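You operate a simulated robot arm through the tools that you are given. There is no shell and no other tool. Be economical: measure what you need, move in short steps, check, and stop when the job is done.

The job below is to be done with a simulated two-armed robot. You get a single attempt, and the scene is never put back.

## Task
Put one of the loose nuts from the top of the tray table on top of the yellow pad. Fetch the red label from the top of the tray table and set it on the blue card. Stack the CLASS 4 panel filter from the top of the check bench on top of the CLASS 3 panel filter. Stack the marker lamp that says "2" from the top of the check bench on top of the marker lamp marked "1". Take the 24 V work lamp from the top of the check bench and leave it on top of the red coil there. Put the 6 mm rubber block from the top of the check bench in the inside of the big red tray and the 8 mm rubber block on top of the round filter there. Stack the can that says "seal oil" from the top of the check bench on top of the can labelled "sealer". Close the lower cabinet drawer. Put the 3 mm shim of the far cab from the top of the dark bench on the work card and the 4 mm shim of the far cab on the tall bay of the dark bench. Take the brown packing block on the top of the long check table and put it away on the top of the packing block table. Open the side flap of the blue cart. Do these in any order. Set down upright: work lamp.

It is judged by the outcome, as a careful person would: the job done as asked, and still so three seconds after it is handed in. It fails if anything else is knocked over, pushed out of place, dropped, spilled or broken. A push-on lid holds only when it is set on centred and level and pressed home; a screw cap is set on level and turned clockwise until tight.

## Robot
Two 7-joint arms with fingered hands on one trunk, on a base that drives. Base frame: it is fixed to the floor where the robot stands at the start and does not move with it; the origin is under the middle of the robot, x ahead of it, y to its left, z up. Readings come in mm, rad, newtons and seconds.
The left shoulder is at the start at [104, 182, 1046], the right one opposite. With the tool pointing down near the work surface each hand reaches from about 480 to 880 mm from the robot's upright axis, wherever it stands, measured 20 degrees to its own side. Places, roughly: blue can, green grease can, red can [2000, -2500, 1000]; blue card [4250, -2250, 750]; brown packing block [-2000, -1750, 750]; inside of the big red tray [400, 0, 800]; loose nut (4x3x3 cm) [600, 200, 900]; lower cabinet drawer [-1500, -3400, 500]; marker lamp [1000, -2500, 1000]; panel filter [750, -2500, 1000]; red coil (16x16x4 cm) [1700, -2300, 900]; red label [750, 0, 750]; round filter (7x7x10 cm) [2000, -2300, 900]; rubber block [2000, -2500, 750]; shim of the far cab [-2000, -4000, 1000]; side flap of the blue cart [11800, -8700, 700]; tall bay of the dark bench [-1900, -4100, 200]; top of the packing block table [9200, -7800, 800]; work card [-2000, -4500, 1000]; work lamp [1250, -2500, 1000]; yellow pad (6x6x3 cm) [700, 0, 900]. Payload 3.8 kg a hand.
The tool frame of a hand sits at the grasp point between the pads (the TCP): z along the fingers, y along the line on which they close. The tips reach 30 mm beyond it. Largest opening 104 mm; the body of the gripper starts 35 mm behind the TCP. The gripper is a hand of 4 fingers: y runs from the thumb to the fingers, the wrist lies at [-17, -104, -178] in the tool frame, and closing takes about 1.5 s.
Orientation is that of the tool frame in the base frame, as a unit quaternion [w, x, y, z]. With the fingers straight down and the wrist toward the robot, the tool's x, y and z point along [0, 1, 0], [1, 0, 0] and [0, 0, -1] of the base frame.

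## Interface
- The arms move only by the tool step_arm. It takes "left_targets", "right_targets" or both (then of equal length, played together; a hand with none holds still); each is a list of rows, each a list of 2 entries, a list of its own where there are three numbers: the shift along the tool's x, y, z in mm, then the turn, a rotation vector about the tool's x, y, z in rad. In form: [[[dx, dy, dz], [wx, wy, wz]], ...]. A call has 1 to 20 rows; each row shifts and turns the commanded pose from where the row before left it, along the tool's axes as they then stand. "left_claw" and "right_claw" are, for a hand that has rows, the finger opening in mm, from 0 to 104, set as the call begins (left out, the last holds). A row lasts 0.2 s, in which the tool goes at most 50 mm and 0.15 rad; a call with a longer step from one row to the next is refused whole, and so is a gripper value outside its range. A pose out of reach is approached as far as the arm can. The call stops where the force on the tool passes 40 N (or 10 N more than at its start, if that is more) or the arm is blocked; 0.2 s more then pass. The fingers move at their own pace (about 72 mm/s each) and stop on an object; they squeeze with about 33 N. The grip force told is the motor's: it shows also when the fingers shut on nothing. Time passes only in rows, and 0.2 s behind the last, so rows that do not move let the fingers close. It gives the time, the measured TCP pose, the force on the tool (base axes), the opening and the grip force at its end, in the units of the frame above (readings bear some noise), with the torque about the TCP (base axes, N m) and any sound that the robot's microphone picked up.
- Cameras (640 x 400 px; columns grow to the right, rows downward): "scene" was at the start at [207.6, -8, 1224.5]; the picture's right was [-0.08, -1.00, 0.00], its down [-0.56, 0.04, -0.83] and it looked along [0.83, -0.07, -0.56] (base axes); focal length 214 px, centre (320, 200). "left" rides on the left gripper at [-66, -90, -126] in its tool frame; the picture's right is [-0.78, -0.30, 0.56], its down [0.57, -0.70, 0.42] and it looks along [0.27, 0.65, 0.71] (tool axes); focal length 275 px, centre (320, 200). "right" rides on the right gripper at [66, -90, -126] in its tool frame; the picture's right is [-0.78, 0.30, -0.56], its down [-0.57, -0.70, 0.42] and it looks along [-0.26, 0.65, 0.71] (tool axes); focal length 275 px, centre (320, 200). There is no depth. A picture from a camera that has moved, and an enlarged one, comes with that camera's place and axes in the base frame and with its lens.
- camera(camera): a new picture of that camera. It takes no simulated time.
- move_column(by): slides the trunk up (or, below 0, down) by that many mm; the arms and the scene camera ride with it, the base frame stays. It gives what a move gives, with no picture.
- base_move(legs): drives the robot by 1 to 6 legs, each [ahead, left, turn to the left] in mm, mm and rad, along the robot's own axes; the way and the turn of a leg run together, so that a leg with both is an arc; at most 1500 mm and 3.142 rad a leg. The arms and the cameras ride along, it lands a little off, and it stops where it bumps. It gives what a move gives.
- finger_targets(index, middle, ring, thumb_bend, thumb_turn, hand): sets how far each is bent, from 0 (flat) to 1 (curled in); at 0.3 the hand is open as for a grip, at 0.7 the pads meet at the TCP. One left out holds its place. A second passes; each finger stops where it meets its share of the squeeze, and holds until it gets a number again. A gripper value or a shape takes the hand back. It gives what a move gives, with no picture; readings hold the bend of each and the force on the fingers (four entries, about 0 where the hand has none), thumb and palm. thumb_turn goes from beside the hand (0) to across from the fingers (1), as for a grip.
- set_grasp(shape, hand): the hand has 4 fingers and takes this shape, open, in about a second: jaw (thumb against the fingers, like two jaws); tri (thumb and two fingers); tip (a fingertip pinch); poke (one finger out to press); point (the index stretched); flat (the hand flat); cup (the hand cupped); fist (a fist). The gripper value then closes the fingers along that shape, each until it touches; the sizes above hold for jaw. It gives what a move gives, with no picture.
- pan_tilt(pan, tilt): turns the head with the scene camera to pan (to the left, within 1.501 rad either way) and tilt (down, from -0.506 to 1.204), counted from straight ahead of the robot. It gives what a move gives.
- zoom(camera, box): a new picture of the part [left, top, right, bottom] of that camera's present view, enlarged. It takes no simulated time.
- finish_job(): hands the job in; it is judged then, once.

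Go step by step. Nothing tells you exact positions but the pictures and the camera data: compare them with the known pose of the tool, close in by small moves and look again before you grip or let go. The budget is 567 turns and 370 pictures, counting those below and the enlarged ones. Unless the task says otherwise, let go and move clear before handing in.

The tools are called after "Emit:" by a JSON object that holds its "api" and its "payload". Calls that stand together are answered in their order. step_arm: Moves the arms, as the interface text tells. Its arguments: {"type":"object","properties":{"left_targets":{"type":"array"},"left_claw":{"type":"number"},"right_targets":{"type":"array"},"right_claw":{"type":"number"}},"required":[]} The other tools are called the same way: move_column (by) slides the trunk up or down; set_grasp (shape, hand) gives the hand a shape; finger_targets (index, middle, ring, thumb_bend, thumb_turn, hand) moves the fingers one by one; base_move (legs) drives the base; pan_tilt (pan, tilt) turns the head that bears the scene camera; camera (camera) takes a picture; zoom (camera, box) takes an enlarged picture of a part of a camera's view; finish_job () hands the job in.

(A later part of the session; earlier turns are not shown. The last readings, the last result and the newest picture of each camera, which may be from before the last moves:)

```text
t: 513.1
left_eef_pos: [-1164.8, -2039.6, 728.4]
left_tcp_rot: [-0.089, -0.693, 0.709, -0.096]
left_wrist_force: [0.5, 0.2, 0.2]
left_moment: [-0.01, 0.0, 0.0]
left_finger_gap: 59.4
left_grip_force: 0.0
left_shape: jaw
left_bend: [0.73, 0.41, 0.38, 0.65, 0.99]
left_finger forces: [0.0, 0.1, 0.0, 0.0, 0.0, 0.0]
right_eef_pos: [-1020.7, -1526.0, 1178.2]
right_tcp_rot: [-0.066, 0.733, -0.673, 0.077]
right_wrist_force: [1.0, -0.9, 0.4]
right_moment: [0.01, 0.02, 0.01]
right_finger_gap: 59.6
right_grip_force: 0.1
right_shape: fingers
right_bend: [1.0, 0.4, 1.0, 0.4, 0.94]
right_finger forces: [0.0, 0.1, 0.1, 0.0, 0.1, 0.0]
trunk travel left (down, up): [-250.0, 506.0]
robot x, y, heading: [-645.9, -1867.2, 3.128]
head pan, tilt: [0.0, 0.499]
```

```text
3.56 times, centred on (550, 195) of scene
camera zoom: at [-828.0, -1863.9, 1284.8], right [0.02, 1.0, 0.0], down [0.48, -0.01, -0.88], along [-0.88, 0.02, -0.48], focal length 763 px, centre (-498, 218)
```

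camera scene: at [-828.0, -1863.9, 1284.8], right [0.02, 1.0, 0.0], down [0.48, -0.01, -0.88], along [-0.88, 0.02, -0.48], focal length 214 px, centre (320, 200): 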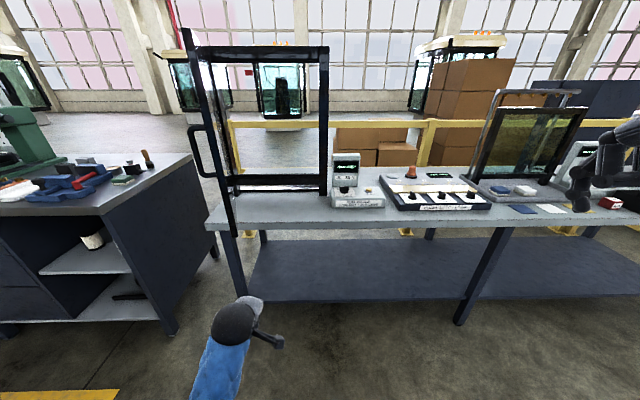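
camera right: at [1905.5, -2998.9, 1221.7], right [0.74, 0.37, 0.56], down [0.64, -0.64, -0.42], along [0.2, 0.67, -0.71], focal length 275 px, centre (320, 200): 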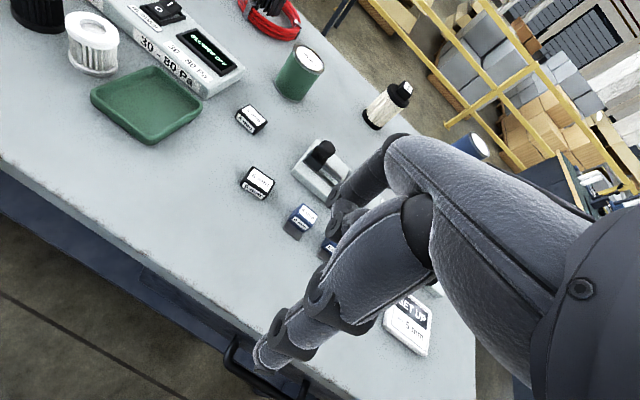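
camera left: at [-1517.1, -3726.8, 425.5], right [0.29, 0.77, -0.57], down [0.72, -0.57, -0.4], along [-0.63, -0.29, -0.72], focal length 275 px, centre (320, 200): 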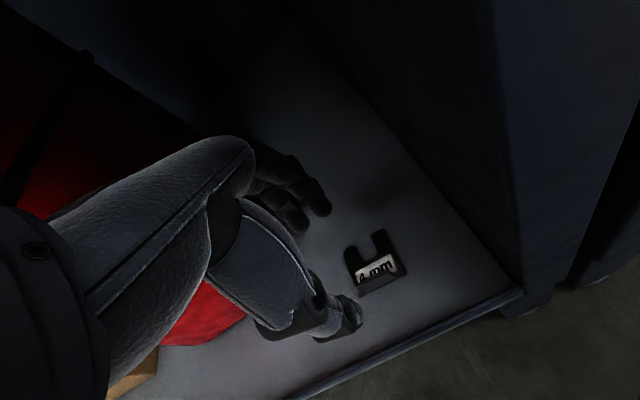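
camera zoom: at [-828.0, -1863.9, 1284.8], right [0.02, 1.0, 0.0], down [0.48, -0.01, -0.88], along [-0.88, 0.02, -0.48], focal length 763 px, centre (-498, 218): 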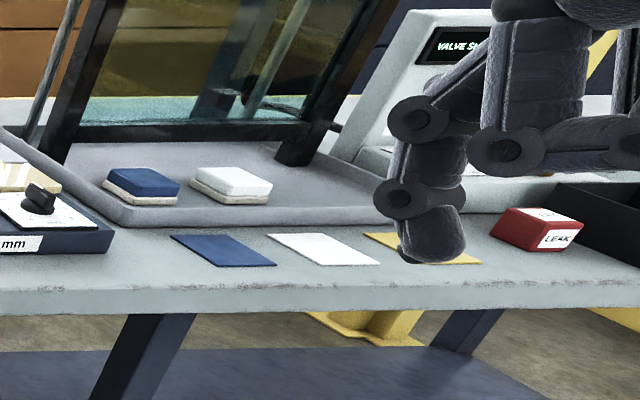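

No brown block visible; its expected place is hidden behind the pull-gauge display. I'll raise the trunk to look over it.

Emit:
{"api": "move_column", "payload": {"by": 450}}

Emit:
{"api": "pan_tilt", "payload": {"pan": -0.1, "tilt": 0.65}}

Emit:
{"api": "camera", "payload": {"camera": "scene"}}

Emit:
{"api": "zoom", "payload": {"camera": "scene", "box": [280, 130, 440, 240]}}

```text
refused: 450 is not a number from -400 to 400
```

```text
t: 513.8
left_eef_pos: [-1164.6, -2039.9, 726.8]
left_tcp_rot: [-0.089, -0.692, 0.71, -0.095]
left_wrist_force: [-0.5, 0.4, -0.2]
left_moment: [0.01, 0.01, -0.02]
left_finger_gap: 59.6
left_grip_force: 0.1
left_shape: jaw
left_bend: [0.73, 0.41, 0.38, 0.65, 0.99]
left_finger forces: [0.0, 0.1, 0.0, 0.1, 0.0, 0.0]
right_eef_pos: [-1021.2, -1525.3, 1177.4]
right_tcp_rot: [-0.066, 0.733, -0.673, 0.076]
right_wrist_force: [0.2, -0.1, -0.1]
right_moment: [0.01, -0.02, 0.0]
right_finger_gap: 59.4
right_grip_force: 0.1
right_shape: fingers
right_bend: [1.0, 0.4, 1.0, 0.4, 0.94]
right_finger forces: [0.1, 0.0, 0.0, 0.0, 0.0, 0.0]
trunk travel left (down, up): [-250.0, 506.0]
robot x, y, heading: [-641.6, -1868.4, 3.123]
head pan, tilt: [-0.099, 0.649]
```

```text
102 pictures are left
camera scene: at [-823.2, -1855.4, 1271.4], right [0.12, 0.99, 0.0], down [0.6, -0.07, -0.8], along [-0.79, 0.1, -0.6], focal length 214 px, centre (320, 200)
```

scene: 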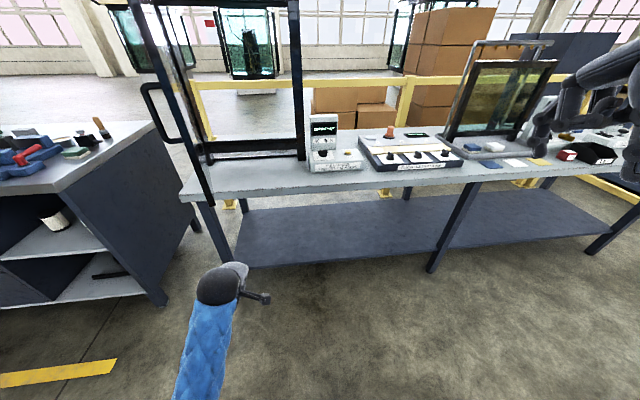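

```text
3.64 times, centred on (360, 185) of scene
camera zoom: at [-823.2, -1855.4, 1271.4], right [0.12, 0.99, 0.0], down [0.6, -0.07, -0.8], along [-0.79, 0.1, -0.6], focal length 780 px, centre (174, 254)
```

zoom: 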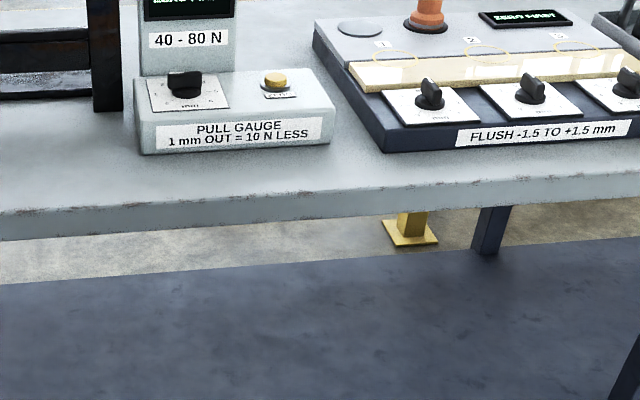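

Emit:
{"api": "move_column", "payload": {"by": 400}}

Emit:
{"api": "pan_tilt", "payload": {"pan": 0.0, "tilt": 0.65}}

Emit:
{"api": "camera", "payload": {"camera": "scene"}}

Emit:
{"api": "zoom", "payload": {"camera": "scene", "box": [240, 80, 440, 200]}}

```text
t: 517.7
left_eef_pos: [-1165.3, -2051.9, 1128.2]
left_tcp_rot: [-0.096, -0.693, 0.707, -0.104]
left_wrist_force: [-0.5, 0.3, 0.1]
left_moment: [-0.02, -0.02, -0.04]
left_finger_gap: 59.8
left_grip_force: 0.0
left_shape: jaw
left_bend: [0.73, 0.41, 0.38, 0.65, 0.99]
left_finger forces: [0.1, 0.0, 0.0, 0.1, 0.0, 0.0]
right_eef_pos: [-1020.6, -1524.2, 1576.9]
right_tcp_rot: [-0.066, 0.733, -0.673, 0.076]
right_wrist_force: [0.3, -0.2, 0.0]
right_moment: [0.01, 0.0, 0.03]
right_finger_gap: 59.6
right_grip_force: 0.1
right_shape: fingers
right_bend: [1.0, 0.4, 1.0, 0.4, 0.94]
right_finger forces: [0.1, 0.0, 0.0, 0.1, 0.0, 0.1]
trunk travel left (down, up): [-650.0, 106.0]
robot x, y, heading: [-646.0, -1869.5, 3.122]
head pan, tilt: [-0.099, 0.649]
```

```text
t: 518.3
left_eef_pos: [-1166.2, -2050.6, 1127.3]
left_tcp_rot: [-0.097, -0.694, 0.706, -0.103]
left_wrist_force: [-0.3, 0.1, 0.6]
left_moment: [-0.01, -0.01, 0.01]
left_finger_gap: 59.7
left_grip_force: 0.1
left_shape: jaw
left_bend: [0.73, 0.41, 0.38, 0.65, 0.99]
left_finger forces: [0.0, 0.0, 0.1, 0.0, 0.1, 0.1]
right_eef_pos: [-1020.0, -1526.0, 1576.9]
right_tcp_rot: [-0.067, 0.733, -0.672, 0.076]
right_wrist_force: [0.3, 1.0, -0.4]
right_moment: [0.01, 0.03, 0.02]
right_finger_gap: 59.8
right_grip_force: 0.0
right_shape: fingers
right_bend: [1.0, 0.4, 1.0, 0.4, 0.94]
right_finger forces: [0.0, 0.0, 0.1, 0.0, 0.1, 0.1]
trunk travel left (down, up): [-650.0, 106.0]
robot x, y, heading: [-647.1, -1862.8, 3.117]
head pan, tilt: [0.0, 0.649]
```

```text
100 pictures are left
camera scene: at [-741.4, -1865.6, 1674.7], right [0.02, 1.0, 0.0], down [0.6, -0.01, -0.8], along [-0.8, 0.02, -0.6], focal length 214 px, centre (320, 200)
```

scene: 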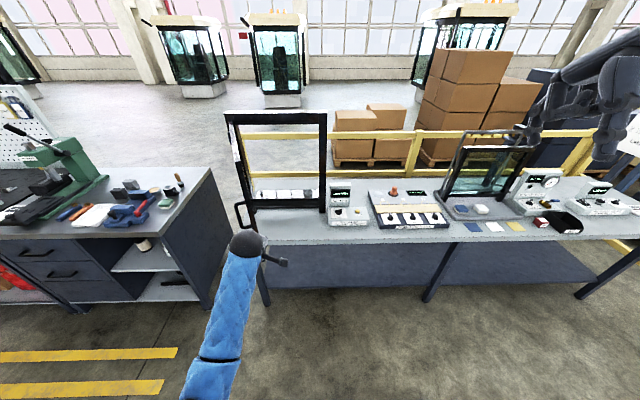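

```text
3.20 times, centred on (340, 140) of scene
camera zoom: at [-741.4, -1865.6, 1674.7], right [0.02, 1.0, 0.0], down [0.6, -0.01, -0.8], along [-0.8, 0.02, -0.6], focal length 686 px, centre (256, 392)
```

zoom: 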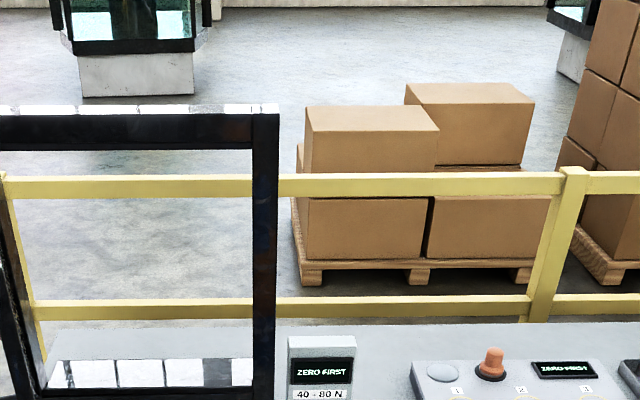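

Emit:
{"api": "zoom", "payload": {"camera": "scene", "box": [310, 175, 460, 240]}}

Emit:
{"api": "zoom", "payload": {"camera": "scene", "box": [440, 150, 640, 245]}}

Emit:
{"api": "zoom", "payload": {"camera": "scene", "box": [40, 150, 220, 250]}}

```text
4.27 times, centred on (385, 208) of scene
camera zoom: at [-741.4, -1865.6, 1674.7], right [0.02, 1.0, 0.0], down [0.6, -0.01, -0.8], along [-0.8, 0.02, -0.6], focal length 915 px, centre (43, 168)
```

zoom: 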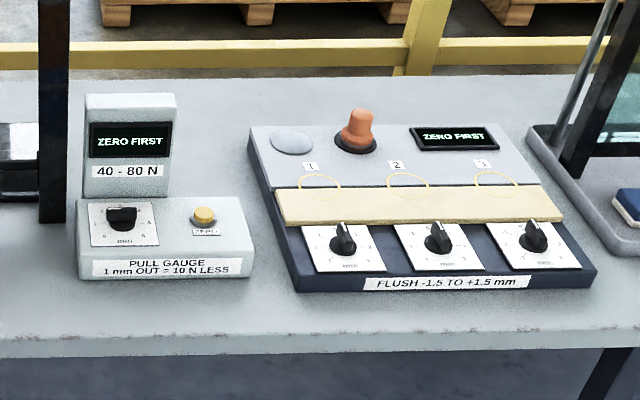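

```text
3.20 times, centred on (540, 198) of scene
camera zoom: at [-741.4, -1865.6, 1674.7], right [0.02, 1.0, 0.0], down [0.6, -0.01, -0.8], along [-0.8, 0.02, -0.6], focal length 686 px, centre (-384, 208)
```

zoom: 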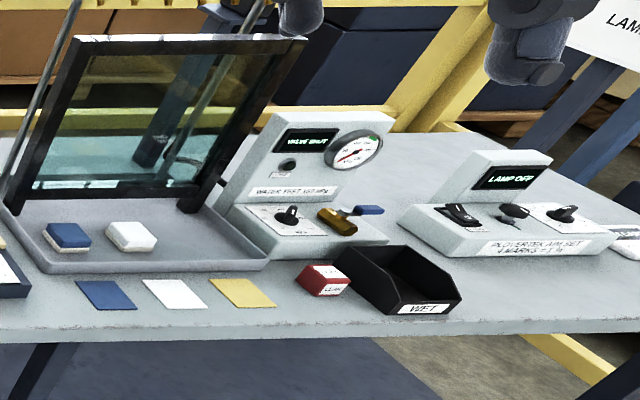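

```text
3.56 times, centred on (130, 200) of scene
camera zoom: at [-741.4, -1865.6, 1674.7], right [0.02, 1.0, 0.0], down [0.6, -0.01, -0.8], along [-0.8, 0.02, -0.6], focal length 763 px, centre (996, 200)
```

zoom: 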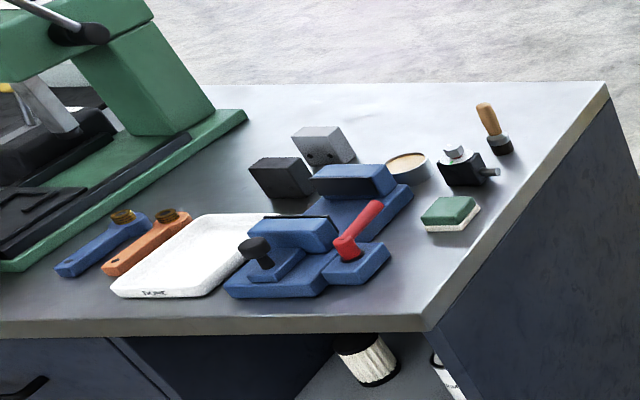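

Still nothing; it could be right behind the pull-gauge's display. I'll sidestep right and look at an angle.

Emit:
{"api": "base_move", "payload": {"legs": [[0, -650, 0]]}}

Emit:
{"api": "pan_tilt", "payload": {"pan": 0.5, "tilt": 0.65}}

Emit:
{"api": "camera", "payload": {"camera": "scene"}}

```text
t: 522.0
left_eef_pos: [-1154.3, -1390.8, 1128.2]
left_tcp_rot: [-0.097, -0.696, 0.704, -0.103]
left_wrist_force: [-0.5, 0.7, 0.5]
left_moment: [0.0, 0.02, -0.03]
left_finger_gap: 60.0
left_grip_force: 0.0
left_shape: jaw
left_bend: [0.73, 0.41, 0.38, 0.65, 0.99]
left_finger forces: [0.0, 0.1, 0.1, 0.0, 0.0, 0.0]
right_eef_pos: [-1011.7, -864.2, 1578.4]
right_tcp_rot: [-0.067, 0.735, -0.67, 0.075]
right_wrist_force: [-0.3, -0.2, 0.5]
right_moment: [-0.01, 0.01, -0.01]
right_finger_gap: 59.4
right_grip_force: 0.1
right_shape: fingers
right_bend: [1.0, 0.4, 1.0, 0.4, 0.94]
right_finger forces: [0.0, 0.0, 0.0, 0.0, 0.0, 0.0]
trunk travel left (down, up): [-650.0, 106.0]
robot x, y, heading: [-630.7, -1205.1, 3.131]
head pan, tilt: [0.0, 0.649]
```

```text
t: 522.9
left_eef_pos: [-1153.8, -1391.3, 1128.4]
left_tcp_rot: [-0.098, -0.697, 0.703, -0.103]
left_wrist_force: [1.0, 0.0, 0.0]
left_moment: [0.0, -0.02, -0.02]
left_finger_gap: 59.9
left_grip_force: 0.1
left_shape: jaw
left_bend: [0.73, 0.41, 0.38, 0.65, 0.99]
left_finger forces: [0.1, 0.0, 0.1, 0.0, 0.0, 0.1]
right_eef_pos: [-1011.7, -864.1, 1578.7]
right_tcp_rot: [-0.067, 0.736, -0.67, 0.076]
right_wrist_force: [-0.1, 0.0, 0.0]
right_moment: [-0.01, 0.0, 0.0]
right_finger_gap: 59.5
right_grip_force: 0.1
right_shape: fingers
right_bend: [1.0, 0.4, 1.0, 0.4, 0.94]
right_finger forces: [0.1, 0.0, 0.1, 0.1, 0.0, 0.1]
trunk travel left (down, up): [-650.0, 106.0]
robot x, y, heading: [-635.0, -1206.7, 3.129]
head pan, tilt: [0.499, 0.649]
```

```text
95 pictures are left
camera scene: at [-720.3, -1244.0, 1674.7], right [-0.47, 0.88, 0.0], down [0.53, 0.28, -0.8], along [-0.7, -0.37, -0.6], focal length 214 px, centre (320, 200)
```

scene: 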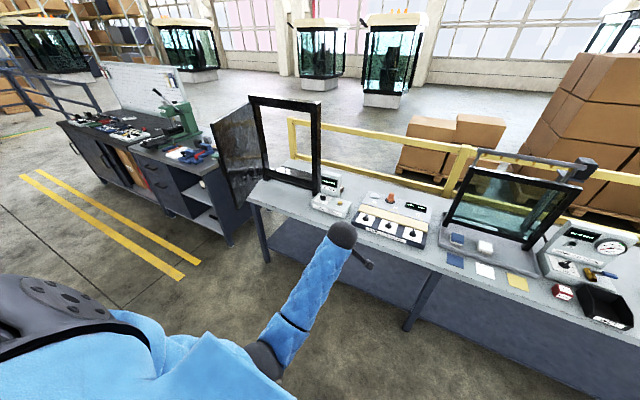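

Emit:
{"api": "zoom", "payload": {"camera": "scene", "box": [250, 140, 450, 250]}}

```text
3.20 times, centred on (350, 195) of scene
camera zoom: at [-720.3, -1244.0, 1674.7], right [-0.47, 0.88, 0.0], down [0.53, 0.28, -0.8], along [-0.7, -0.37, -0.6], focal length 686 px, centre (224, 216)
```

zoom: 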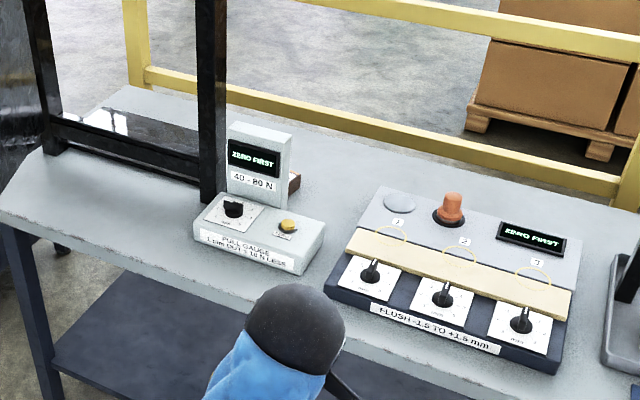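

The brown block peeks out behind the pull-gauge display. I'll straighten both hands, lower the trunk, and move in for a look with the left hand camera.

Emit:
{"api": "step_arm", "payload": {"left_targets": [[[0, 0, -20], [0, -0.14, 0]], [[0, 0, -20], [0, -0.14, 0]], [[0, 0, -30], [0, 0, 0]], [[0, 0, 0], [0, 0, 0]]], "right_targets": [[[0, 0, 20], [-0.1, 0, 0.045]], [[0, 0, 20], [-0.1, 0, 0.045]], [[0, 0, 40], [0, 0, 0]], [[0, 0, 0], [0, 0, 0]]]}}

Emit:
{"api": "move_column", "payload": {"by": -250}}

Emit:
{"api": "base_move", "payload": {"legs": [[0, 220, 0.01], [480, 0, 0]]}}

Emit:
{"api": "camera", "payload": {"camera": "left"}}

Emit:
{"api": "camera", "payload": {"camera": "scene"}}

```text
t: 523.9
left_eef_pos: [-1155.6, -1381.7, 1196.7]
left_tcp_rot: [0.004, -0.704, 0.71, -0.003]
left_wrist_force: [0.4, 0.3, -0.1]
left_moment: [0.04, 0.05, -0.01]
left_finger_gap: 59.9
left_grip_force: 0.1
left_shape: jaw
left_bend: [0.73, 0.41, 0.38, 0.65, 0.99]
left_finger forces: [0.1, 0.0, 0.0, 0.0, 0.0, 0.0]
right_eef_pos: [-1004.4, -868.9, 1497.1]
right_tcp_rot: [-0.004, -0.707, 0.707, -0.005]
right_wrist_force: [0.7, 0.2, 0.2]
right_moment: [0.03, -0.03, 0.01]
right_finger_gap: 59.7
right_grip_force: 0.1
right_shape: fingers
right_bend: [1.0, 0.4, 1.0, 0.4, 0.94]
right_finger forces: [0.0, 0.0, 0.0, 0.0, 0.0, 0.0]
trunk travel left (down, up): [-650.0, 106.0]
robot x, y, heading: [-631.8, -1203.0, 3.13]
head pan, tilt: [0.499, 0.649]
```

```text
t: 526.5
left_eef_pos: [-1154.7, -1382.5, 947.9]
left_tcp_rot: [0.003, -0.704, 0.71, -0.004]
left_wrist_force: [-0.1, -0.2, 0.4]
left_moment: [-0.01, 0.01, -0.03]
left_finger_gap: 60.0
left_grip_force: 0.1
left_shape: jaw
left_bend: [0.73, 0.41, 0.38, 0.65, 0.99]
left_finger forces: [0.0, 0.1, 0.1, 0.0, 0.1, 0.0]
right_eef_pos: [-1005.6, -866.0, 1248.8]
right_tcp_rot: [0.003, 0.708, -0.707, 0.005]
right_wrist_force: [-0.4, 0.2, 0.4]
right_moment: [-0.01, 0.0, 0.02]
right_finger_gap: 59.5
right_grip_force: 0.0
right_shape: fingers
right_bend: [1.0, 0.4, 1.0, 0.4, 0.94]
right_finger forces: [0.0, 0.1, 0.1, 0.0, 0.1, 0.0]
trunk travel left (down, up): [-400.0, 356.0]
robot x, y, heading: [-630.7, -1203.3, 3.13]
head pan, tilt: [0.499, 0.649]
```

```text
t: 530.7
left_eef_pos: [-1635.8, -1609.6, 946.8]
left_tcp_rot: [-0.003, 0.71, -0.704, 0.003]
left_wrist_force: [0.6, -0.8, -1.2]
left_moment: [-0.03, 0.0, -0.01]
left_finger_gap: 60.0
left_grip_force: 0.0
left_shape: jaw
left_bend: [0.73, 0.41, 0.38, 0.65, 0.99]
left_finger forces: [0.1, 0.0, 0.0, 0.1, 0.0, 0.1]
right_eef_pos: [-1496.1, -1091.6, 1247.8]
right_tcp_rot: [0.003, 0.713, -0.701, 0.005]
right_wrist_force: [-0.4, -0.4, -0.1]
right_moment: [0.01, -0.03, -0.01]
right_finger_gap: 59.6
right_grip_force: 0.0
right_shape: fingers
right_bend: [1.0, 0.4, 1.0, 0.4, 0.94]
right_finger forces: [0.0, 0.0, 0.0, 0.0, 0.1, 0.0]
trunk travel left (down, up): [-400.0, 356.0]
robot x, y, heading: [-1115.9, -1424.7, -3.14]
head pan, tilt: [0.499, 0.649]
```

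```text
93 pictures are left
camera left: at [-1548.4, -1543.3, 1073.2], right [0.3, 0.78, -0.56], down [0.71, -0.57, -0.42], along [-0.64, -0.27, -0.72], focal length 275 px, centre (320, 200)
```

left: 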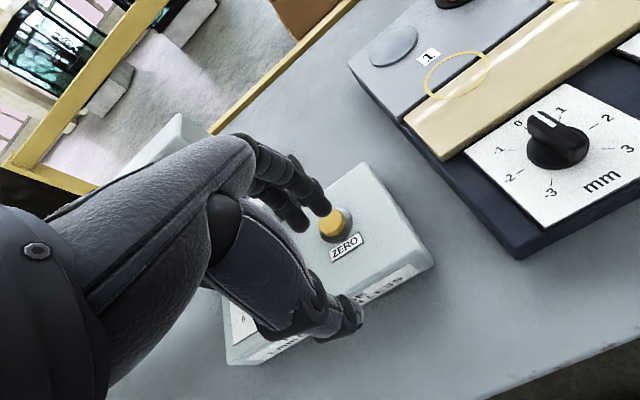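

```text
92 pictures are left
camera scene: at [-1234.3, -1465.1, 1423.6], right [-0.48, 0.88, 0.0], down [0.53, 0.29, -0.8], along [-0.7, -0.38, -0.61], focal length 214 px, centre (320, 200)
```

scene: 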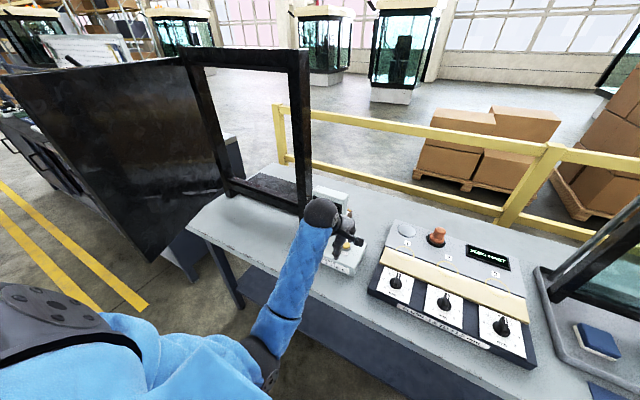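

The left hand is close above the gauge, so I'll raise it straight up first, then move it forward over the hidden block.

Emit:
{"api": "step_arm", "payload": {"left_targets": [[[0, 0, -45], [0, 0, 0]], [[0, 0, -45], [0, 0, 0]], [[0, 0, -45], [0, 0, 0]], [[0, 0, -45], [0, 0, 0]], [[0, 0, -45], [0, 0, 0]], [[0, 40, 0], [0, 0, 0]], [[0, 40, 0], [0, 0, 0]], [[0, 40, 0], [0, 0, 0]], [[0, 0, 0], [0, 0, 0]]], "left_claw": 104}}

Emit:
{"api": "camera", "payload": {"camera": "left"}}

Emit:
{"api": "zoom", "payload": {"camera": "scene", "box": [270, 140, 420, 280]}}

```text
t: 532.7
left_eef_pos: [-1789.4, -1613.5, 1148.2]
left_tcp_rot: [-0.003, 0.71, -0.704, 0.003]
left_wrist_force: [0.9, -0.3, 1.0]
left_moment: [0.03, 0.03, 0.0]
left_finger_gap: 104.2
left_grip_force: 0.0
left_shape: jaw
left_bend: [0.3, 0.3, 0.3, 0.3, 0.97]
left_finger forces: [0.0, 0.0, 0.0, 0.0, 0.1, 0.0]
left hand out of reach, approached as far as the arm can: row 4, 5
right_eef_pos: [-1495.2, -1091.1, 1248.2]
right_tcp_rot: [0.004, 0.714, -0.7, 0.006]
right_wrist_force: [0.0, -0.4, -0.2]
right_moment: [0.01, 0.02, 0.0]
right_finger_gap: 59.4
right_grip_force: 0.0
right_shape: fingers
right_bend: [1.0, 0.4, 1.0, 0.4, 0.94]
right_finger forces: [0.1, 0.0, 0.1, 0.1, 0.1, 0.0]
trunk travel left (down, up): [-400.0, 356.0]
robot x, y, heading: [-1117.7, -1422.7, -3.139]
head pan, tilt: [0.499, 0.649]
```

```text
91 pictures are left
camera left: at [-1700.9, -1546.1, 1274.5], right [0.3, 0.78, -0.56], down [0.71, -0.57, -0.42], along [-0.64, -0.27, -0.72], focal length 275 px, centre (320, 200)
```

left: 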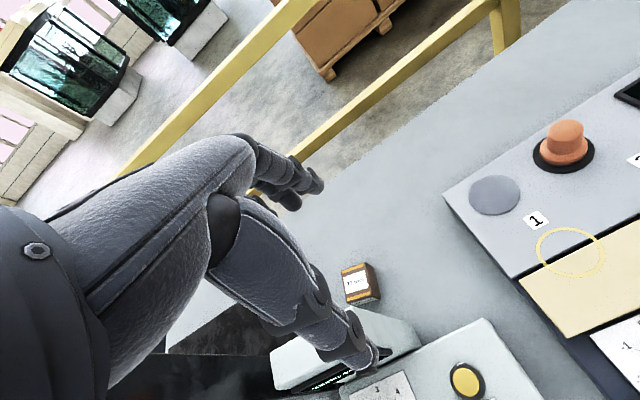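

```text
2.86 times, centred on (345, 210) of scene
camera zoom: at [-1232.9, -1465.0, 1423.8], right [-0.48, 0.88, 0.0], down [0.53, 0.29, -0.8], along [-0.7, -0.38, -0.6], focal length 613 px, centre (249, 171)
```

zoom: 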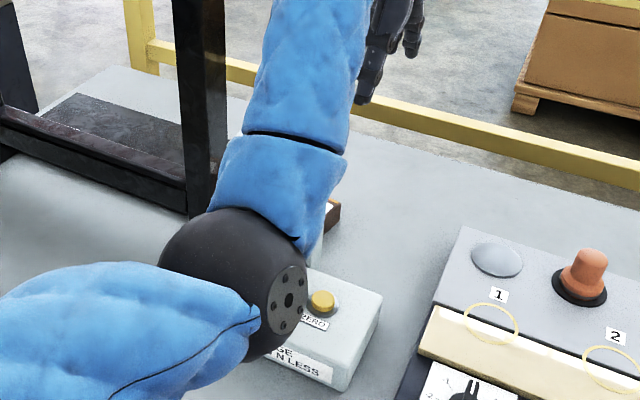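

Emit:
{"api": "zoom", "payload": {"camera": "left", "box": [320, 240, 440, 400]}}

```text
2.50 times, centred on (380, 320) of left
camera zoom: at [-1700.9, -1546.1, 1274.5], right [0.3, 0.78, -0.56], down [0.71, -0.57, -0.42], along [-0.64, -0.27, -0.72], focal length 688 px, centre (170, -100)
```

zoom: 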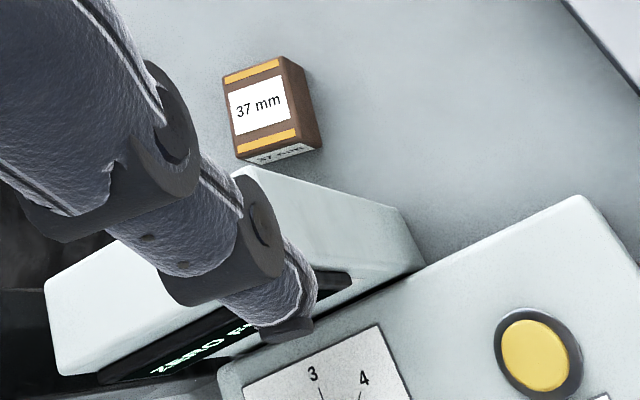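

It's a brown block marked "37 mm", about 45 mm square, tucked between the display and the frame. I'll approach with the left hand yawed so thumb and fingers close on its open sides.

Emit:
{"api": "base_move", "payload": {"legs": [[60, 0, 0]]}}

Emit:
{"api": "step_arm", "payload": {"left_targets": [[[0, 0, 0], [0, 0, -0.145]], [[0, 0, 0], [0, 0, -0.145]], [[0, 0, 0], [0, 0, -0.145]], [[0, 0, 0], [0, 0, -0.145]], [[0, 0, 0], [0, 0, -0.145]], [[0, 0, 0], [0, 0, -0.145]], [[0, 0, 0], [0, 0, -0.145]], [[0, 0, 0], [0, 0, -0.145]], [[0, 0, 0], [0, 0, -0.115]], [[0, 0, 0], [0, 0, 0]]]}}

Emit:
{"api": "camera", "payload": {"camera": "left"}}

```text
t: 533.6
left_eef_pos: [-1849.9, -1612.7, 1147.2]
left_tcp_rot: [-0.004, 0.71, -0.705, 0.005]
left_wrist_force: [-0.7, -0.4, -0.4]
left_moment: [-0.02, -0.01, 0.0]
left_finger_gap: 103.5
left_grip_force: 0.0
left_shape: jaw
left_bend: [0.3, 0.3, 0.3, 0.3, 0.97]
left_finger forces: [0.0, 0.0, 0.1, 0.1, 0.1, 0.0]
right_eef_pos: [-1557.1, -1091.2, 1246.0]
right_tcp_rot: [0.004, 0.713, -0.701, 0.006]
right_wrist_force: [-0.7, -0.5, -0.6]
right_moment: [0.03, -0.04, 0.01]
right_finger_gap: 59.5
right_grip_force: 0.0
right_shape: fingers
right_bend: [1.0, 0.4, 1.0, 0.4, 0.94]
right_finger forces: [0.0, 0.0, 0.1, 0.0, 0.0, 0.0]
trunk travel left (down, up): [-400.0, 356.0]
robot x, y, heading: [-1176.6, -1423.6, -3.135]
head pan, tilt: [0.499, 0.649]
```

```text
t: 535.8
left_eef_pos: [-1848.3, -1614.1, 1146.8]
left_tcp_rot: [0.001, 0.99, -0.142, 0.005]
left_wrist_force: [-0.4, 0.5, -0.6]
left_moment: [-0.06, 0.04, 0.02]
left_finger_gap: 103.7
left_grip_force: 0.0
left_shape: jaw
left_bend: [0.3, 0.3, 0.3, 0.3, 0.97]
left_finger forces: [0.0, 0.1, 0.1, 0.0, 0.1, 0.0]
right_eef_pos: [-1555.6, -1091.4, 1247.5]
right_tcp_rot: [0.003, 0.713, -0.701, 0.005]
right_wrist_force: [0.9, 1.0, 0.3]
right_moment: [0.0, 0.03, -0.02]
right_finger_gap: 59.3
right_grip_force: 0.1
right_shape: fingers
right_bend: [1.0, 0.4, 1.0, 0.4, 0.94]
right_finger forces: [0.1, 0.1, 0.0, 0.0, 0.0, 0.0]
trunk travel left (down, up): [-400.0, 356.0]
robot x, y, heading: [-1178.3, -1422.1, -3.14]
head pan, tilt: [0.499, 0.649]
```

```text
88 pictures are left
camera left: at [-1886.7, -1508.4, 1272.2], right [-0.66, 0.5, -0.56], down [0.75, 0.51, -0.42], along [0.08, -0.7, -0.71], focal length 275 px, centre (320, 200)
```

left: 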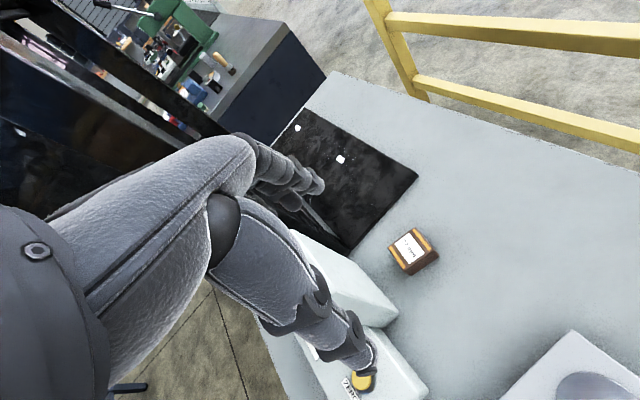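

Triangulating the two views puts the block's top at (-1891, -1713, 820), so this table is lower, about z 780. I'll move above it and lower the trunk.

Emit:
{"api": "step_arm", "payload": {"left_targets": [[[-4, 36, 0], [0, 0, 0]], [[-5, 36, 0], [0, 0, 0]], [[-4, 35, 0], [0, 0, 0]], [[0, 0, 0], [0, 0, 0]]]}}

Emit:
{"api": "move_column", "payload": {"by": -150}}

Emit:
{"api": "camera", "payload": {"camera": "left"}}

```text
t: 536.8
left_eef_pos: [-1877.9, -1709.4, 1144.4]
left_tcp_rot: [0.001, 0.99, -0.143, 0.006]
left_wrist_force: [0.6, -0.3, -0.2]
left_moment: [-0.03, -0.01, -0.02]
left_finger_gap: 103.4
left_grip_force: 0.0
left_shape: jaw
left_bend: [0.3, 0.3, 0.3, 0.3, 0.97]
left_finger forces: [0.0, 0.0, 0.1, 0.0, 0.1, 0.0]
left hand out of reach, approached as far as the arm can: row 3
right_eef_pos: [-1553.4, -1091.6, 1248.2]
right_tcp_rot: [0.004, 0.714, -0.7, 0.006]
right_wrist_force: [0.1, -0.1, -0.1]
right_moment: [-0.03, 0.04, 0.0]
right_finger_gap: 59.2
right_grip_force: 0.1
right_shape: fingers
right_bend: [1.0, 0.4, 1.0, 0.4, 0.94]
right_finger forces: [0.1, 0.0, 0.1, 0.0, 0.0, 0.0]
trunk travel left (down, up): [-400.0, 356.0]
robot x, y, heading: [-1173.6, -1422.9, -3.136]
head pan, tilt: [0.499, 0.649]
```

```text
t: 538.6
left_eef_pos: [-1877.7, -1710.6, 996.1]
left_tcp_rot: [0.0, 0.99, -0.143, 0.005]
left_wrist_force: [-0.5, -0.4, 0.2]
left_moment: [-0.01, 0.01, -0.01]
left_finger_gap: 103.7
left_grip_force: 0.1
left_shape: jaw
left_bend: [0.3, 0.3, 0.3, 0.3, 0.97]
left_finger forces: [0.1, 0.1, 0.0, 0.0, 0.0, 0.0]
right_eef_pos: [-1554.3, -1092.0, 1099.2]
right_tcp_rot: [0.004, 0.714, -0.701, 0.004]
right_wrist_force: [0.8, -0.5, -1.2]
right_moment: [0.03, 0.0, -0.02]
right_finger_gap: 59.3
right_grip_force: 0.1
right_shape: fingers
right_bend: [1.0, 0.4, 1.0, 0.4, 0.94]
right_finger forces: [0.0, 0.1, 0.0, 0.1, 0.0, 0.0]
trunk travel left (down, up): [-250.0, 506.0]
robot x, y, heading: [-1175.4, -1424.2, -3.138]
head pan, tilt: [0.499, 0.649]
```

```text
87 pictures are left
camera left: at [-1916.1, -1605.7, 1120.4], right [-0.65, 0.5, -0.56], down [0.75, 0.51, -0.42], along [0.08, -0.7, -0.71], focal length 275 px, centre (320, 200)
```

left: 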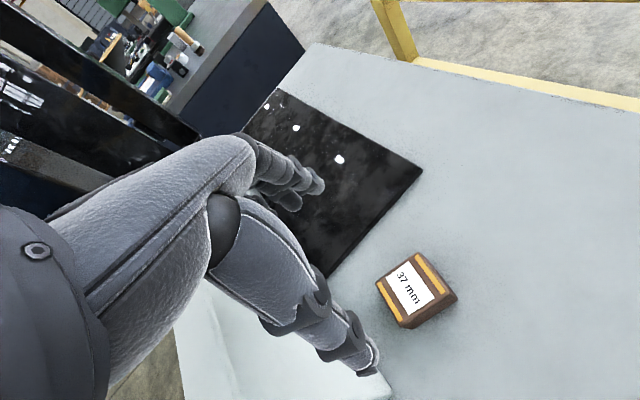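

Emit:
{"api": "step_arm", "payload": {"left_targets": [[[-8, 6, 20], [0, 0, -0.1]], [[0, 0, 40], [0, 0, 0]], [[0, 0, 40], [0, 0, 0]], [[0, 0, 0], [0, 0, 0]]]}}

Emit:
{"api": "camera", "payload": {"camera": "left"}}

Emit:
{"api": "camera", "payload": {"camera": "scene"}}

```text
t: 539.6
left_eef_pos: [-1884.8, -1714.4, 895.9]
left_tcp_rot: [0.0, 0.996, -0.093, 0.005]
left_wrist_force: [0.3, -0.7, 0.8]
left_moment: [-0.01, 0.0, 0.0]
left_finger_gap: 103.9
left_grip_force: 0.0
left_shape: jaw
left_bend: [0.3, 0.3, 0.3, 0.3, 0.97]
left_finger forces: [0.0, 0.0, 0.0, 0.1, 0.0, 0.1]
right_eef_pos: [-1553.8, -1091.9, 1099.5]
right_tcp_rot: [0.004, 0.713, -0.701, 0.005]
right_wrist_force: [0.5, 0.7, 0.5]
right_moment: [-0.01, -0.04, 0.0]
right_finger_gap: 59.6
right_grip_force: 0.1
right_shape: fingers
right_bend: [1.0, 0.4, 1.0, 0.4, 0.94]
right_finger forces: [0.0, 0.1, 0.1, 0.0, 0.1, 0.0]
trunk travel left (down, up): [-250.0, 506.0]
robot x, y, heading: [-1176.3, -1420.7, -3.135]
head pan, tilt: [0.499, 0.649]
```

```text
86 pictures are left
camera left: at [-1934.2, -1613.0, 1019.5], right [-0.7, 0.43, -0.56], down [0.7, 0.58, -0.42], along [0.15, -0.69, -0.71], focal length 275 px, centre (320, 200)
```

left: 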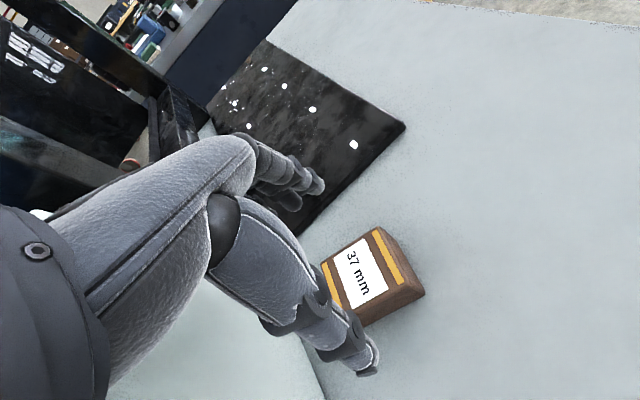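

```text
85 pictures are left
camera scene: at [-1344.9, -1465.5, 1271.4], right [-0.48, 0.88, 0.0], down [0.53, 0.29, -0.8], along [-0.7, -0.38, -0.6], focal length 214 px, centre (320, 200)
```

scene: 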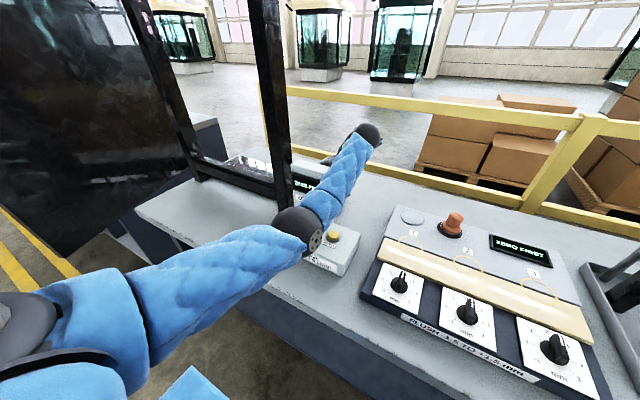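

Aligned over the block with clearance on both sides. I'll descend and grip.

Emit:
{"api": "step_arm", "payload": {"left_targets": [[[0, 3, 25], [0, 0, 0]], [[0, 0, 25], [0, 0, 0]], [[0, 0, 22], [0, 0, 0]], [[0, 0, 0], [0, 0, 0]]], "left_claw": 90}}

Emit:
{"api": "camera", "payload": {"camera": "left"}}

```text
t: 540.6
left_eef_pos: [-1884.5, -1716.4, 828.5]
left_tcp_rot: [0.003, 0.996, -0.095, 0.002]
left_wrist_force: [-0.6, 1.3, 16.5]
left_moment: [-0.78, 0.03, -0.07]
left_finger_gap: 89.0
left_grip_force: 0.0
left_shape: jaw
left_bend: [0.28, 0.3, 0.3, 0.36, 0.98]
left_finger forces: [0.4, 15.3, 0.0, 0.1, 0.9, 0.0]
right_eef_pos: [-1553.4, -1090.4, 1097.9]
right_tcp_rot: [0.005, 0.714, -0.7, 0.005]
right_wrist_force: [0.7, -0.6, 0.1]
right_moment: [0.0, -0.02, 0.0]
right_finger_gap: 59.6
right_grip_force: 0.0
right_shape: fingers
right_bend: [1.0, 0.4, 1.0, 0.4, 0.94]
right_finger forces: [0.0, 0.1, 0.0, 0.0, 0.1, 0.0]
trunk travel left (down, up): [-250.0, 506.0]
robot x, y, heading: [-1178.6, -1423.1, -3.138]
head pan, tilt: [0.499, 0.649]
```

```text
84 pictures are left
camera left: at [-1932.9, -1615.3, 953.9], right [-0.71, 0.43, -0.56], down [0.69, 0.58, -0.43], along [0.14, -0.69, -0.71], focal length 275 px, centre (320, 200)
```

left: 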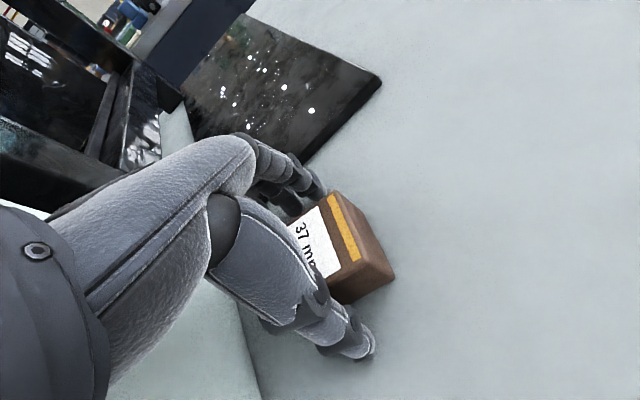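

Emit:
{"api": "step_arm", "payload": {"left_targets": [[[0, 0, -8], [0, 0, 0]], [[0, 0, 0], [0, 0, 0]]]}}

Emit:
{"api": "step_arm", "payload": {"left_targets": [[[0, 0, 0], [0, 0, 0]], [[0, 0, 0], [0, 0, 0]], [[0, 0, 0], [0, 0, 0]], [[0, 0, 0], [0, 0, 0]], [[0, 0, 0], [0, 0, 0]], [[0, 0, 0], [0, 0, 0]], [[0, 0, 0], [0, 0, 0]]], "left_claw": 20}}

Emit:
{"api": "step_arm", "payload": {"left_targets": [[[0, 0, -15], [0, 0, 0]], [[0, 0, -30], [0, 0, 0]], [[0, 0, 0], [0, 0, 0]]]}}

Emit:
{"api": "camera", "payload": {"camera": "left"}}

```text
t: 541.2
left_eef_pos: [-1884.4, -1716.7, 831.0]
left_tcp_rot: [-0.001, 0.996, -0.094, 0.007]
left_wrist_force: [-0.3, -0.6, 0.1]
left_moment: [0.04, -0.01, -0.03]
left_finger_gap: 90.1
left_grip_force: 0.0
left_shape: jaw
left_bend: [0.28, 0.32, 0.3, 0.37, 0.98]
left_finger forces: [0.1, 0.1, 0.0, 0.0, 0.1, 0.1]
right_eef_pos: [-1555.0, -1090.7, 1096.9]
right_tcp_rot: [0.004, 0.713, -0.701, 0.005]
right_wrist_force: [-0.5, -0.5, 0.3]
right_moment: [-0.01, 0.01, -0.02]
right_finger_gap: 59.3
right_grip_force: 0.0
right_shape: fingers
right_bend: [1.0, 0.4, 1.0, 0.4, 0.94]
right_finger forces: [0.1, 0.0, 0.0, 0.1, 0.0, 0.0]
trunk travel left (down, up): [-250.0, 506.0]
robot x, y, heading: [-1174.0, -1424.1, -3.136]
head pan, tilt: [0.499, 0.649]
```

```text
t: 542.8
left_eef_pos: [-1885.0, -1717.8, 833.5]
left_tcp_rot: [0.001, 0.996, -0.093, 0.005]
left_wrist_force: [-0.2, 0.7, 0.2]
left_moment: [-0.03, 0.02, 0.03]
left_finger_gap: 46.4
left_grip_force: 32.8
left_shape: jaw
left_bend: [0.74, 0.46, 0.5, 0.71, 1.0]
left_finger forces: [17.9, 10.8, 0.0, 0.1, 28.7, 0.0]
right_eef_pos: [-1554.4, -1091.3, 1099.2]
right_tcp_rot: [0.004, 0.713, -0.701, 0.005]
right_wrist_force: [-0.1, -0.1, -0.3]
right_moment: [-0.01, -0.01, 0.01]
right_finger_gap: 59.6
right_grip_force: 0.1
right_shape: fingers
right_bend: [1.0, 0.4, 1.0, 0.4, 0.94]
right_finger forces: [0.0, 0.0, 0.0, 0.0, 0.1, 0.1]
trunk travel left (down, up): [-250.0, 506.0]
robot x, y, heading: [-1179.2, -1420.7, -3.135]
head pan, tilt: [0.499, 0.649]
```

```text
t: 543.6
left_eef_pos: [-1886.7, -1716.7, 876.0]
left_tcp_rot: [0.001, 0.996, -0.093, 0.005]
left_wrist_force: [-0.5, 0.2, -1.1]
left_moment: [-0.04, -0.01, -0.02]
left_finger_gap: 46.0
left_grip_force: 32.6
left_shape: jaw
left_bend: [0.74, 0.46, 0.5, 0.71, 1.0]
left_finger forces: [17.8, 10.8, 0.0, 0.0, 28.8, 0.0]
right_eef_pos: [-1554.2, -1091.2, 1098.4]
right_tcp_rot: [0.003, 0.713, -0.701, 0.004]
right_wrist_force: [-0.9, -1.2, 0.0]
right_moment: [0.01, 0.0, -0.01]
right_finger_gap: 59.3
right_grip_force: 0.0
right_shape: fingers
right_bend: [1.0, 0.4, 1.0, 0.4, 0.94]
right_finger forces: [0.0, 0.1, 0.0, 0.2, 0.0, 0.0]
trunk travel left (down, up): [-250.0, 506.0]
robot x, y, heading: [-1179.5, -1424.7, -3.144]
head pan, tilt: [0.499, 0.649]
```

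```text
83 pictures are left
camera left: at [-1935.9, -1615.4, 1001.0], right [-0.7, 0.43, -0.57], down [0.7, 0.58, -0.42], along [0.15, -0.69, -0.71], focal length 275 px, centre (320, 200)
```

left: 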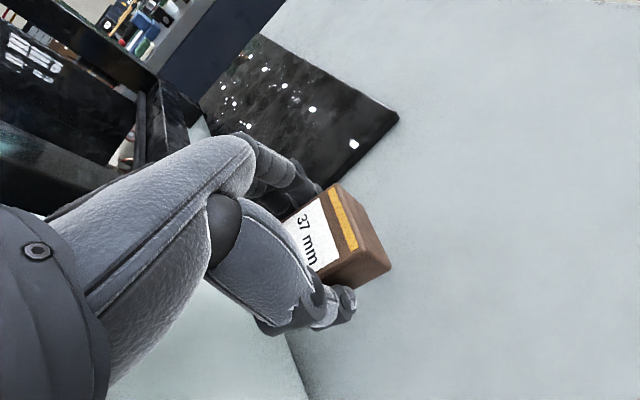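

Held. I'll go straight up the way I came, then pull the hand back clear of the frame.

Emit:
{"api": "step_arm", "payload": {"left_targets": [[[0, 0, -40], [0, 0, 0]], [[0, 0, -40], [0, 0, 0]], [[0, 0, -40], [0, 0, 0]], [[0, 0, 0], [0, 0, 0]]]}}

Emit:
{"api": "move_column", "payload": {"by": 200}}

Emit:
{"api": "step_arm", "payload": {"left_targets": [[[0, -40, 0], [0, 0, 0.1]], [[0, -40, 0], [0, 0, 0.15]], [[10, -30, 0], [0, 0, 0.15]], [[20, 0, 0], [0, 0, 0.15]], [[30, 0, 0], [0, 0, 0.15]], [[0, -30, 0], [0, 0, 0.15]], [[0, -40, 0], [0, 0, 0.15]], [[0, -40, 0], [0, 0, 0.15]], [[0, -40, 0], [0, 0, 0.15]], [[0, -40, 0], [0, 0, 0.1]], [[0, 0, 0], [0, 0, 0]]]}}

Emit:
{"api": "camera", "payload": {"camera": "left"}}

```text
t: 544.6
left_eef_pos: [-1888.0, -1717.8, 994.4]
left_tcp_rot: [0.001, 0.996, -0.094, 0.006]
left_wrist_force: [0.4, 0.3, -1.7]
left_moment: [0.01, 0.02, -0.03]
left_finger_gap: 46.3
left_grip_force: 32.9
left_shape: jaw
left_bend: [0.74, 0.46, 0.5, 0.71, 1.0]
left_finger forces: [17.8, 10.8, 0.1, 0.1, 28.7, 0.0]
right_eef_pos: [-1555.6, -1092.1, 1097.0]
right_tcp_rot: [0.004, 0.714, -0.701, 0.005]
right_wrist_force: [0.0, 0.5, 0.2]
right_moment: [0.01, -0.02, 0.0]
right_finger_gap: 59.5
right_grip_force: 0.2
right_shape: fingers
right_bend: [1.0, 0.4, 1.0, 0.4, 0.94]
right_finger forces: [0.0, 0.0, 0.1, 0.1, 0.0, 0.0]
trunk travel left (down, up): [-250.0, 506.0]
robot x, y, heading: [-1173.4, -1418.8, -3.137]
head pan, tilt: [0.499, 0.649]
```

```text
t: 546.7
left_eef_pos: [-1865.9, -1717.7, 1245.4]
left_tcp_rot: [0.004, 0.995, -0.093, -0.031]
left_wrist_force: [0.1, -0.6, -0.9]
left_moment: [-0.01, 0.02, 0.02]
left_finger_gap: 46.0
left_grip_force: 32.8
left_shape: jaw
left_bend: [0.74, 0.46, 0.5, 0.71, 1.0]
left_finger forces: [17.8, 10.7, 0.1, 0.0, 28.7, 0.1]
right_eef_pos: [-1555.2, -1092.0, 1297.1]
right_tcp_rot: [0.005, 0.713, -0.701, 0.005]
right_wrist_force: [-0.3, -1.0, 0.2]
right_moment: [0.02, -0.03, 0.02]
right_finger_gap: 59.3
right_grip_force: 0.0
right_shape: fingers
right_bend: [1.0, 0.4, 1.0, 0.4, 0.94]
right_finger forces: [0.0, 0.0, 0.0, 0.0, 0.1, 0.0]
trunk travel left (down, up): [-450.0, 306.0]
robot x, y, heading: [-1175.4, -1422.6, -3.143]
head pan, tilt: [0.499, 0.649]
```

```text
t: 549.1
left_eef_pos: [-1682.7, -1598.2, 1188.7]
left_tcp_rot: [0.044, 0.709, -0.703, -0.03]
left_wrist_force: [0.3, -0.9, -0.5]
left_moment: [-0.03, 0.0, -0.01]
left_finger_gap: 46.0
left_grip_force: 33.2
left_shape: jaw
left_bend: [0.74, 0.46, 0.5, 0.71, 1.0]
left_finger forces: [17.7, 10.9, 0.0, 0.1, 28.7, 0.0]
left hand out of reach, approached as far as the arm can: row 8, 9, 10
right_eef_pos: [-1554.8, -1091.3, 1298.5]
right_tcp_rot: [0.004, 0.713, -0.701, 0.005]
right_wrist_force: [-0.1, 0.2, -0.3]
right_moment: [-0.02, 0.02, 0.02]
right_finger_gap: 59.6
right_grip_force: 0.1
right_shape: fingers
right_bend: [1.0, 0.4, 1.0, 0.4, 0.94]
right_finger forces: [0.0, 0.1, 0.1, 0.0, 0.0, 0.1]
trunk travel left (down, up): [-450.0, 306.0]
robot x, y, heading: [-1178.2, -1421.6, -3.135]
head pan, tilt: [0.499, 0.649]
```

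```text
82 pictures are left
camera left: at [-1580.4, -1528.2, 1302.4], right [0.23, 0.77, -0.6], down [0.66, -0.58, -0.48], along [-0.72, -0.28, -0.64], focal length 275 px, centre (320, 200)
```

left: 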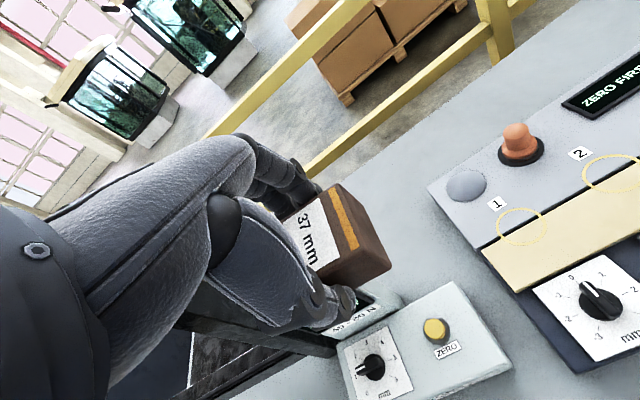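

The block is secure. I'll now drive the long route to the packing block table: back away, down the aisle, and along the known lane.

Emit:
{"api": "base_move", "payload": {"legs": [[-880, 0, 0], [0, 0, 1.565], [1300, 0, 0], [1280, 0, 0], [0, 0, 1.57]]}}

Emit:
{"api": "base_move", "payload": {"legs": [[1500, 0, 0], [1500, 0, 0], [250, -400, 0], [1500, 0, 0], [550, 0, 0]]}}

Emit:
{"api": "pan_tilt", "payload": {"pan": -0.4, "tilt": 0.2}}

Emit:
{"api": "camera", "payload": {"camera": "scene"}}

```text
t: 573.3
left_eef_pos: [395.2, -3714.6, 1177.8]
left_tcp_rot: [0.015, 0.678, 0.734, 0.043]
left_wrist_force: [-0.7, 0.0, -1.5]
left_moment: [-0.02, 0.0, -0.01]
left_finger_gap: 45.9
left_grip_force: 33.1
left_shape: jaw
left_bend: [0.74, 0.46, 0.5, 0.72, 1.0]
left_finger forces: [17.6, 10.4, 0.0, 0.0, 28.1, 0.0]
right_eef_pos: [306.0, -4231.5, 1298.4]
right_tcp_rot: [-0.005, 0.676, 0.737, 0.003]
right_wrist_force: [0.6, 0.5, -0.8]
right_moment: [-0.02, -0.01, -0.05]
right_finger_gap: 59.5
right_grip_force: 0.1
right_shape: fingers
right_bend: [1.0, 0.4, 1.0, 0.4, 0.94]
right_finger forces: [0.0, 0.1, 0.0, 0.0, 0.1, 0.1]
trunk travel left (down, up): [-450.0, 306.0]
robot x, y, heading: [-99.4, -3926.6, 0.081]
head pan, tilt: [0.499, 0.649]
```

```text
t: 588.6
left_eef_pos: [3423.1, -3636.1, 1178.9]
left_tcp_rot: [0.014, 0.683, 0.728, 0.046]
left_wrist_force: [-19.7, 4.2, 4.3]
left_moment: [0.0, -0.45, 0.54]
left_finger_gap: 44.2
left_grip_force: 33.0
left_shape: jaw
left_bend: [0.74, 0.51, 0.5, 0.69, 0.99]
left_finger forces: [16.1, 37.1, 0.1, 0.0, 32.9, 0.0]
right_eef_pos: [3317.4, -4155.6, 1300.0]
right_tcp_rot: [-0.005, 0.688, 0.726, 0.005]
right_wrist_force: [1.5, 0.1, -0.7]
right_moment: [0.01, -0.02, -0.02]
right_finger_gap: 59.3
right_grip_force: 0.1
right_shape: fingers
right_bend: [1.0, 0.4, 1.0, 0.4, 0.94]
right_finger forces: [0.0, 0.0, 0.1, 0.1, 0.0, 0.0]
trunk travel left (down, up): [-450.0, 306.0]
robot x, y, heading: [2934.1, -3837.8, 0.041]
head pan, tilt: [0.499, 0.649]
stopped in leg 3: the force on the tool passed its limit at 49 N (the readings are from after the stop); the commanded pose is now the measured one
```

```text
t: 589.8
left_eef_pos: [3424.1, -3635.7, 1178.9]
left_tcp_rot: [0.016, 0.686, 0.726, 0.045]
left_wrist_force: [-24.5, 5.9, 3.3]
left_moment: [-0.01, -0.42, 0.7]
left_finger_gap: 43.9
left_grip_force: 32.9
left_shape: jaw
left_bend: [0.74, 0.51, 0.5, 0.69, 0.99]
left_finger forces: [15.3, 43.3, 0.0, 0.0, 34.1, 0.0]
right_eef_pos: [3317.4, -4154.3, 1299.7]
right_tcp_rot: [-0.004, 0.687, 0.726, 0.005]
right_wrist_force: [-0.3, -0.1, 0.5]
right_moment: [-0.02, -0.02, -0.02]
right_finger_gap: 59.5
right_grip_force: 0.0
right_shape: fingers
right_bend: [1.0, 0.4, 1.0, 0.4, 0.94]
right_finger forces: [0.0, 0.0, 0.0, 0.0, 0.0, 0.1]
trunk travel left (down, up): [-450.0, 306.0]
robot x, y, heading: [2933.1, -3838.9, 0.041]
head pan, tilt: [-0.4, 0.201]
```

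```text
81 pictures are left
camera scene: at [3044.6, -3869.3, 1515.5], right [-0.35, -0.94, 0.0], down [-0.18, 0.07, -0.98], along [0.92, -0.34, -0.2], focal length 214 px, centre (320, 200)
```

scene: 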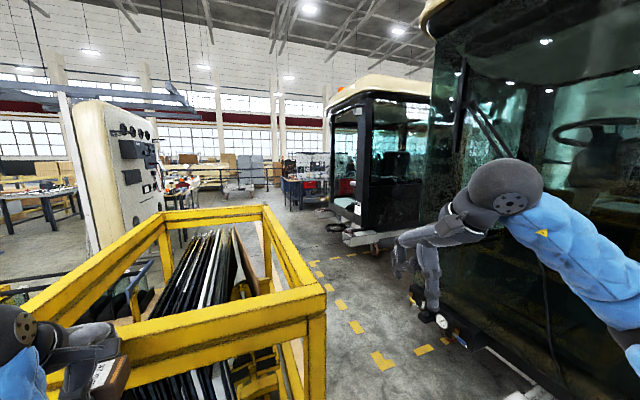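

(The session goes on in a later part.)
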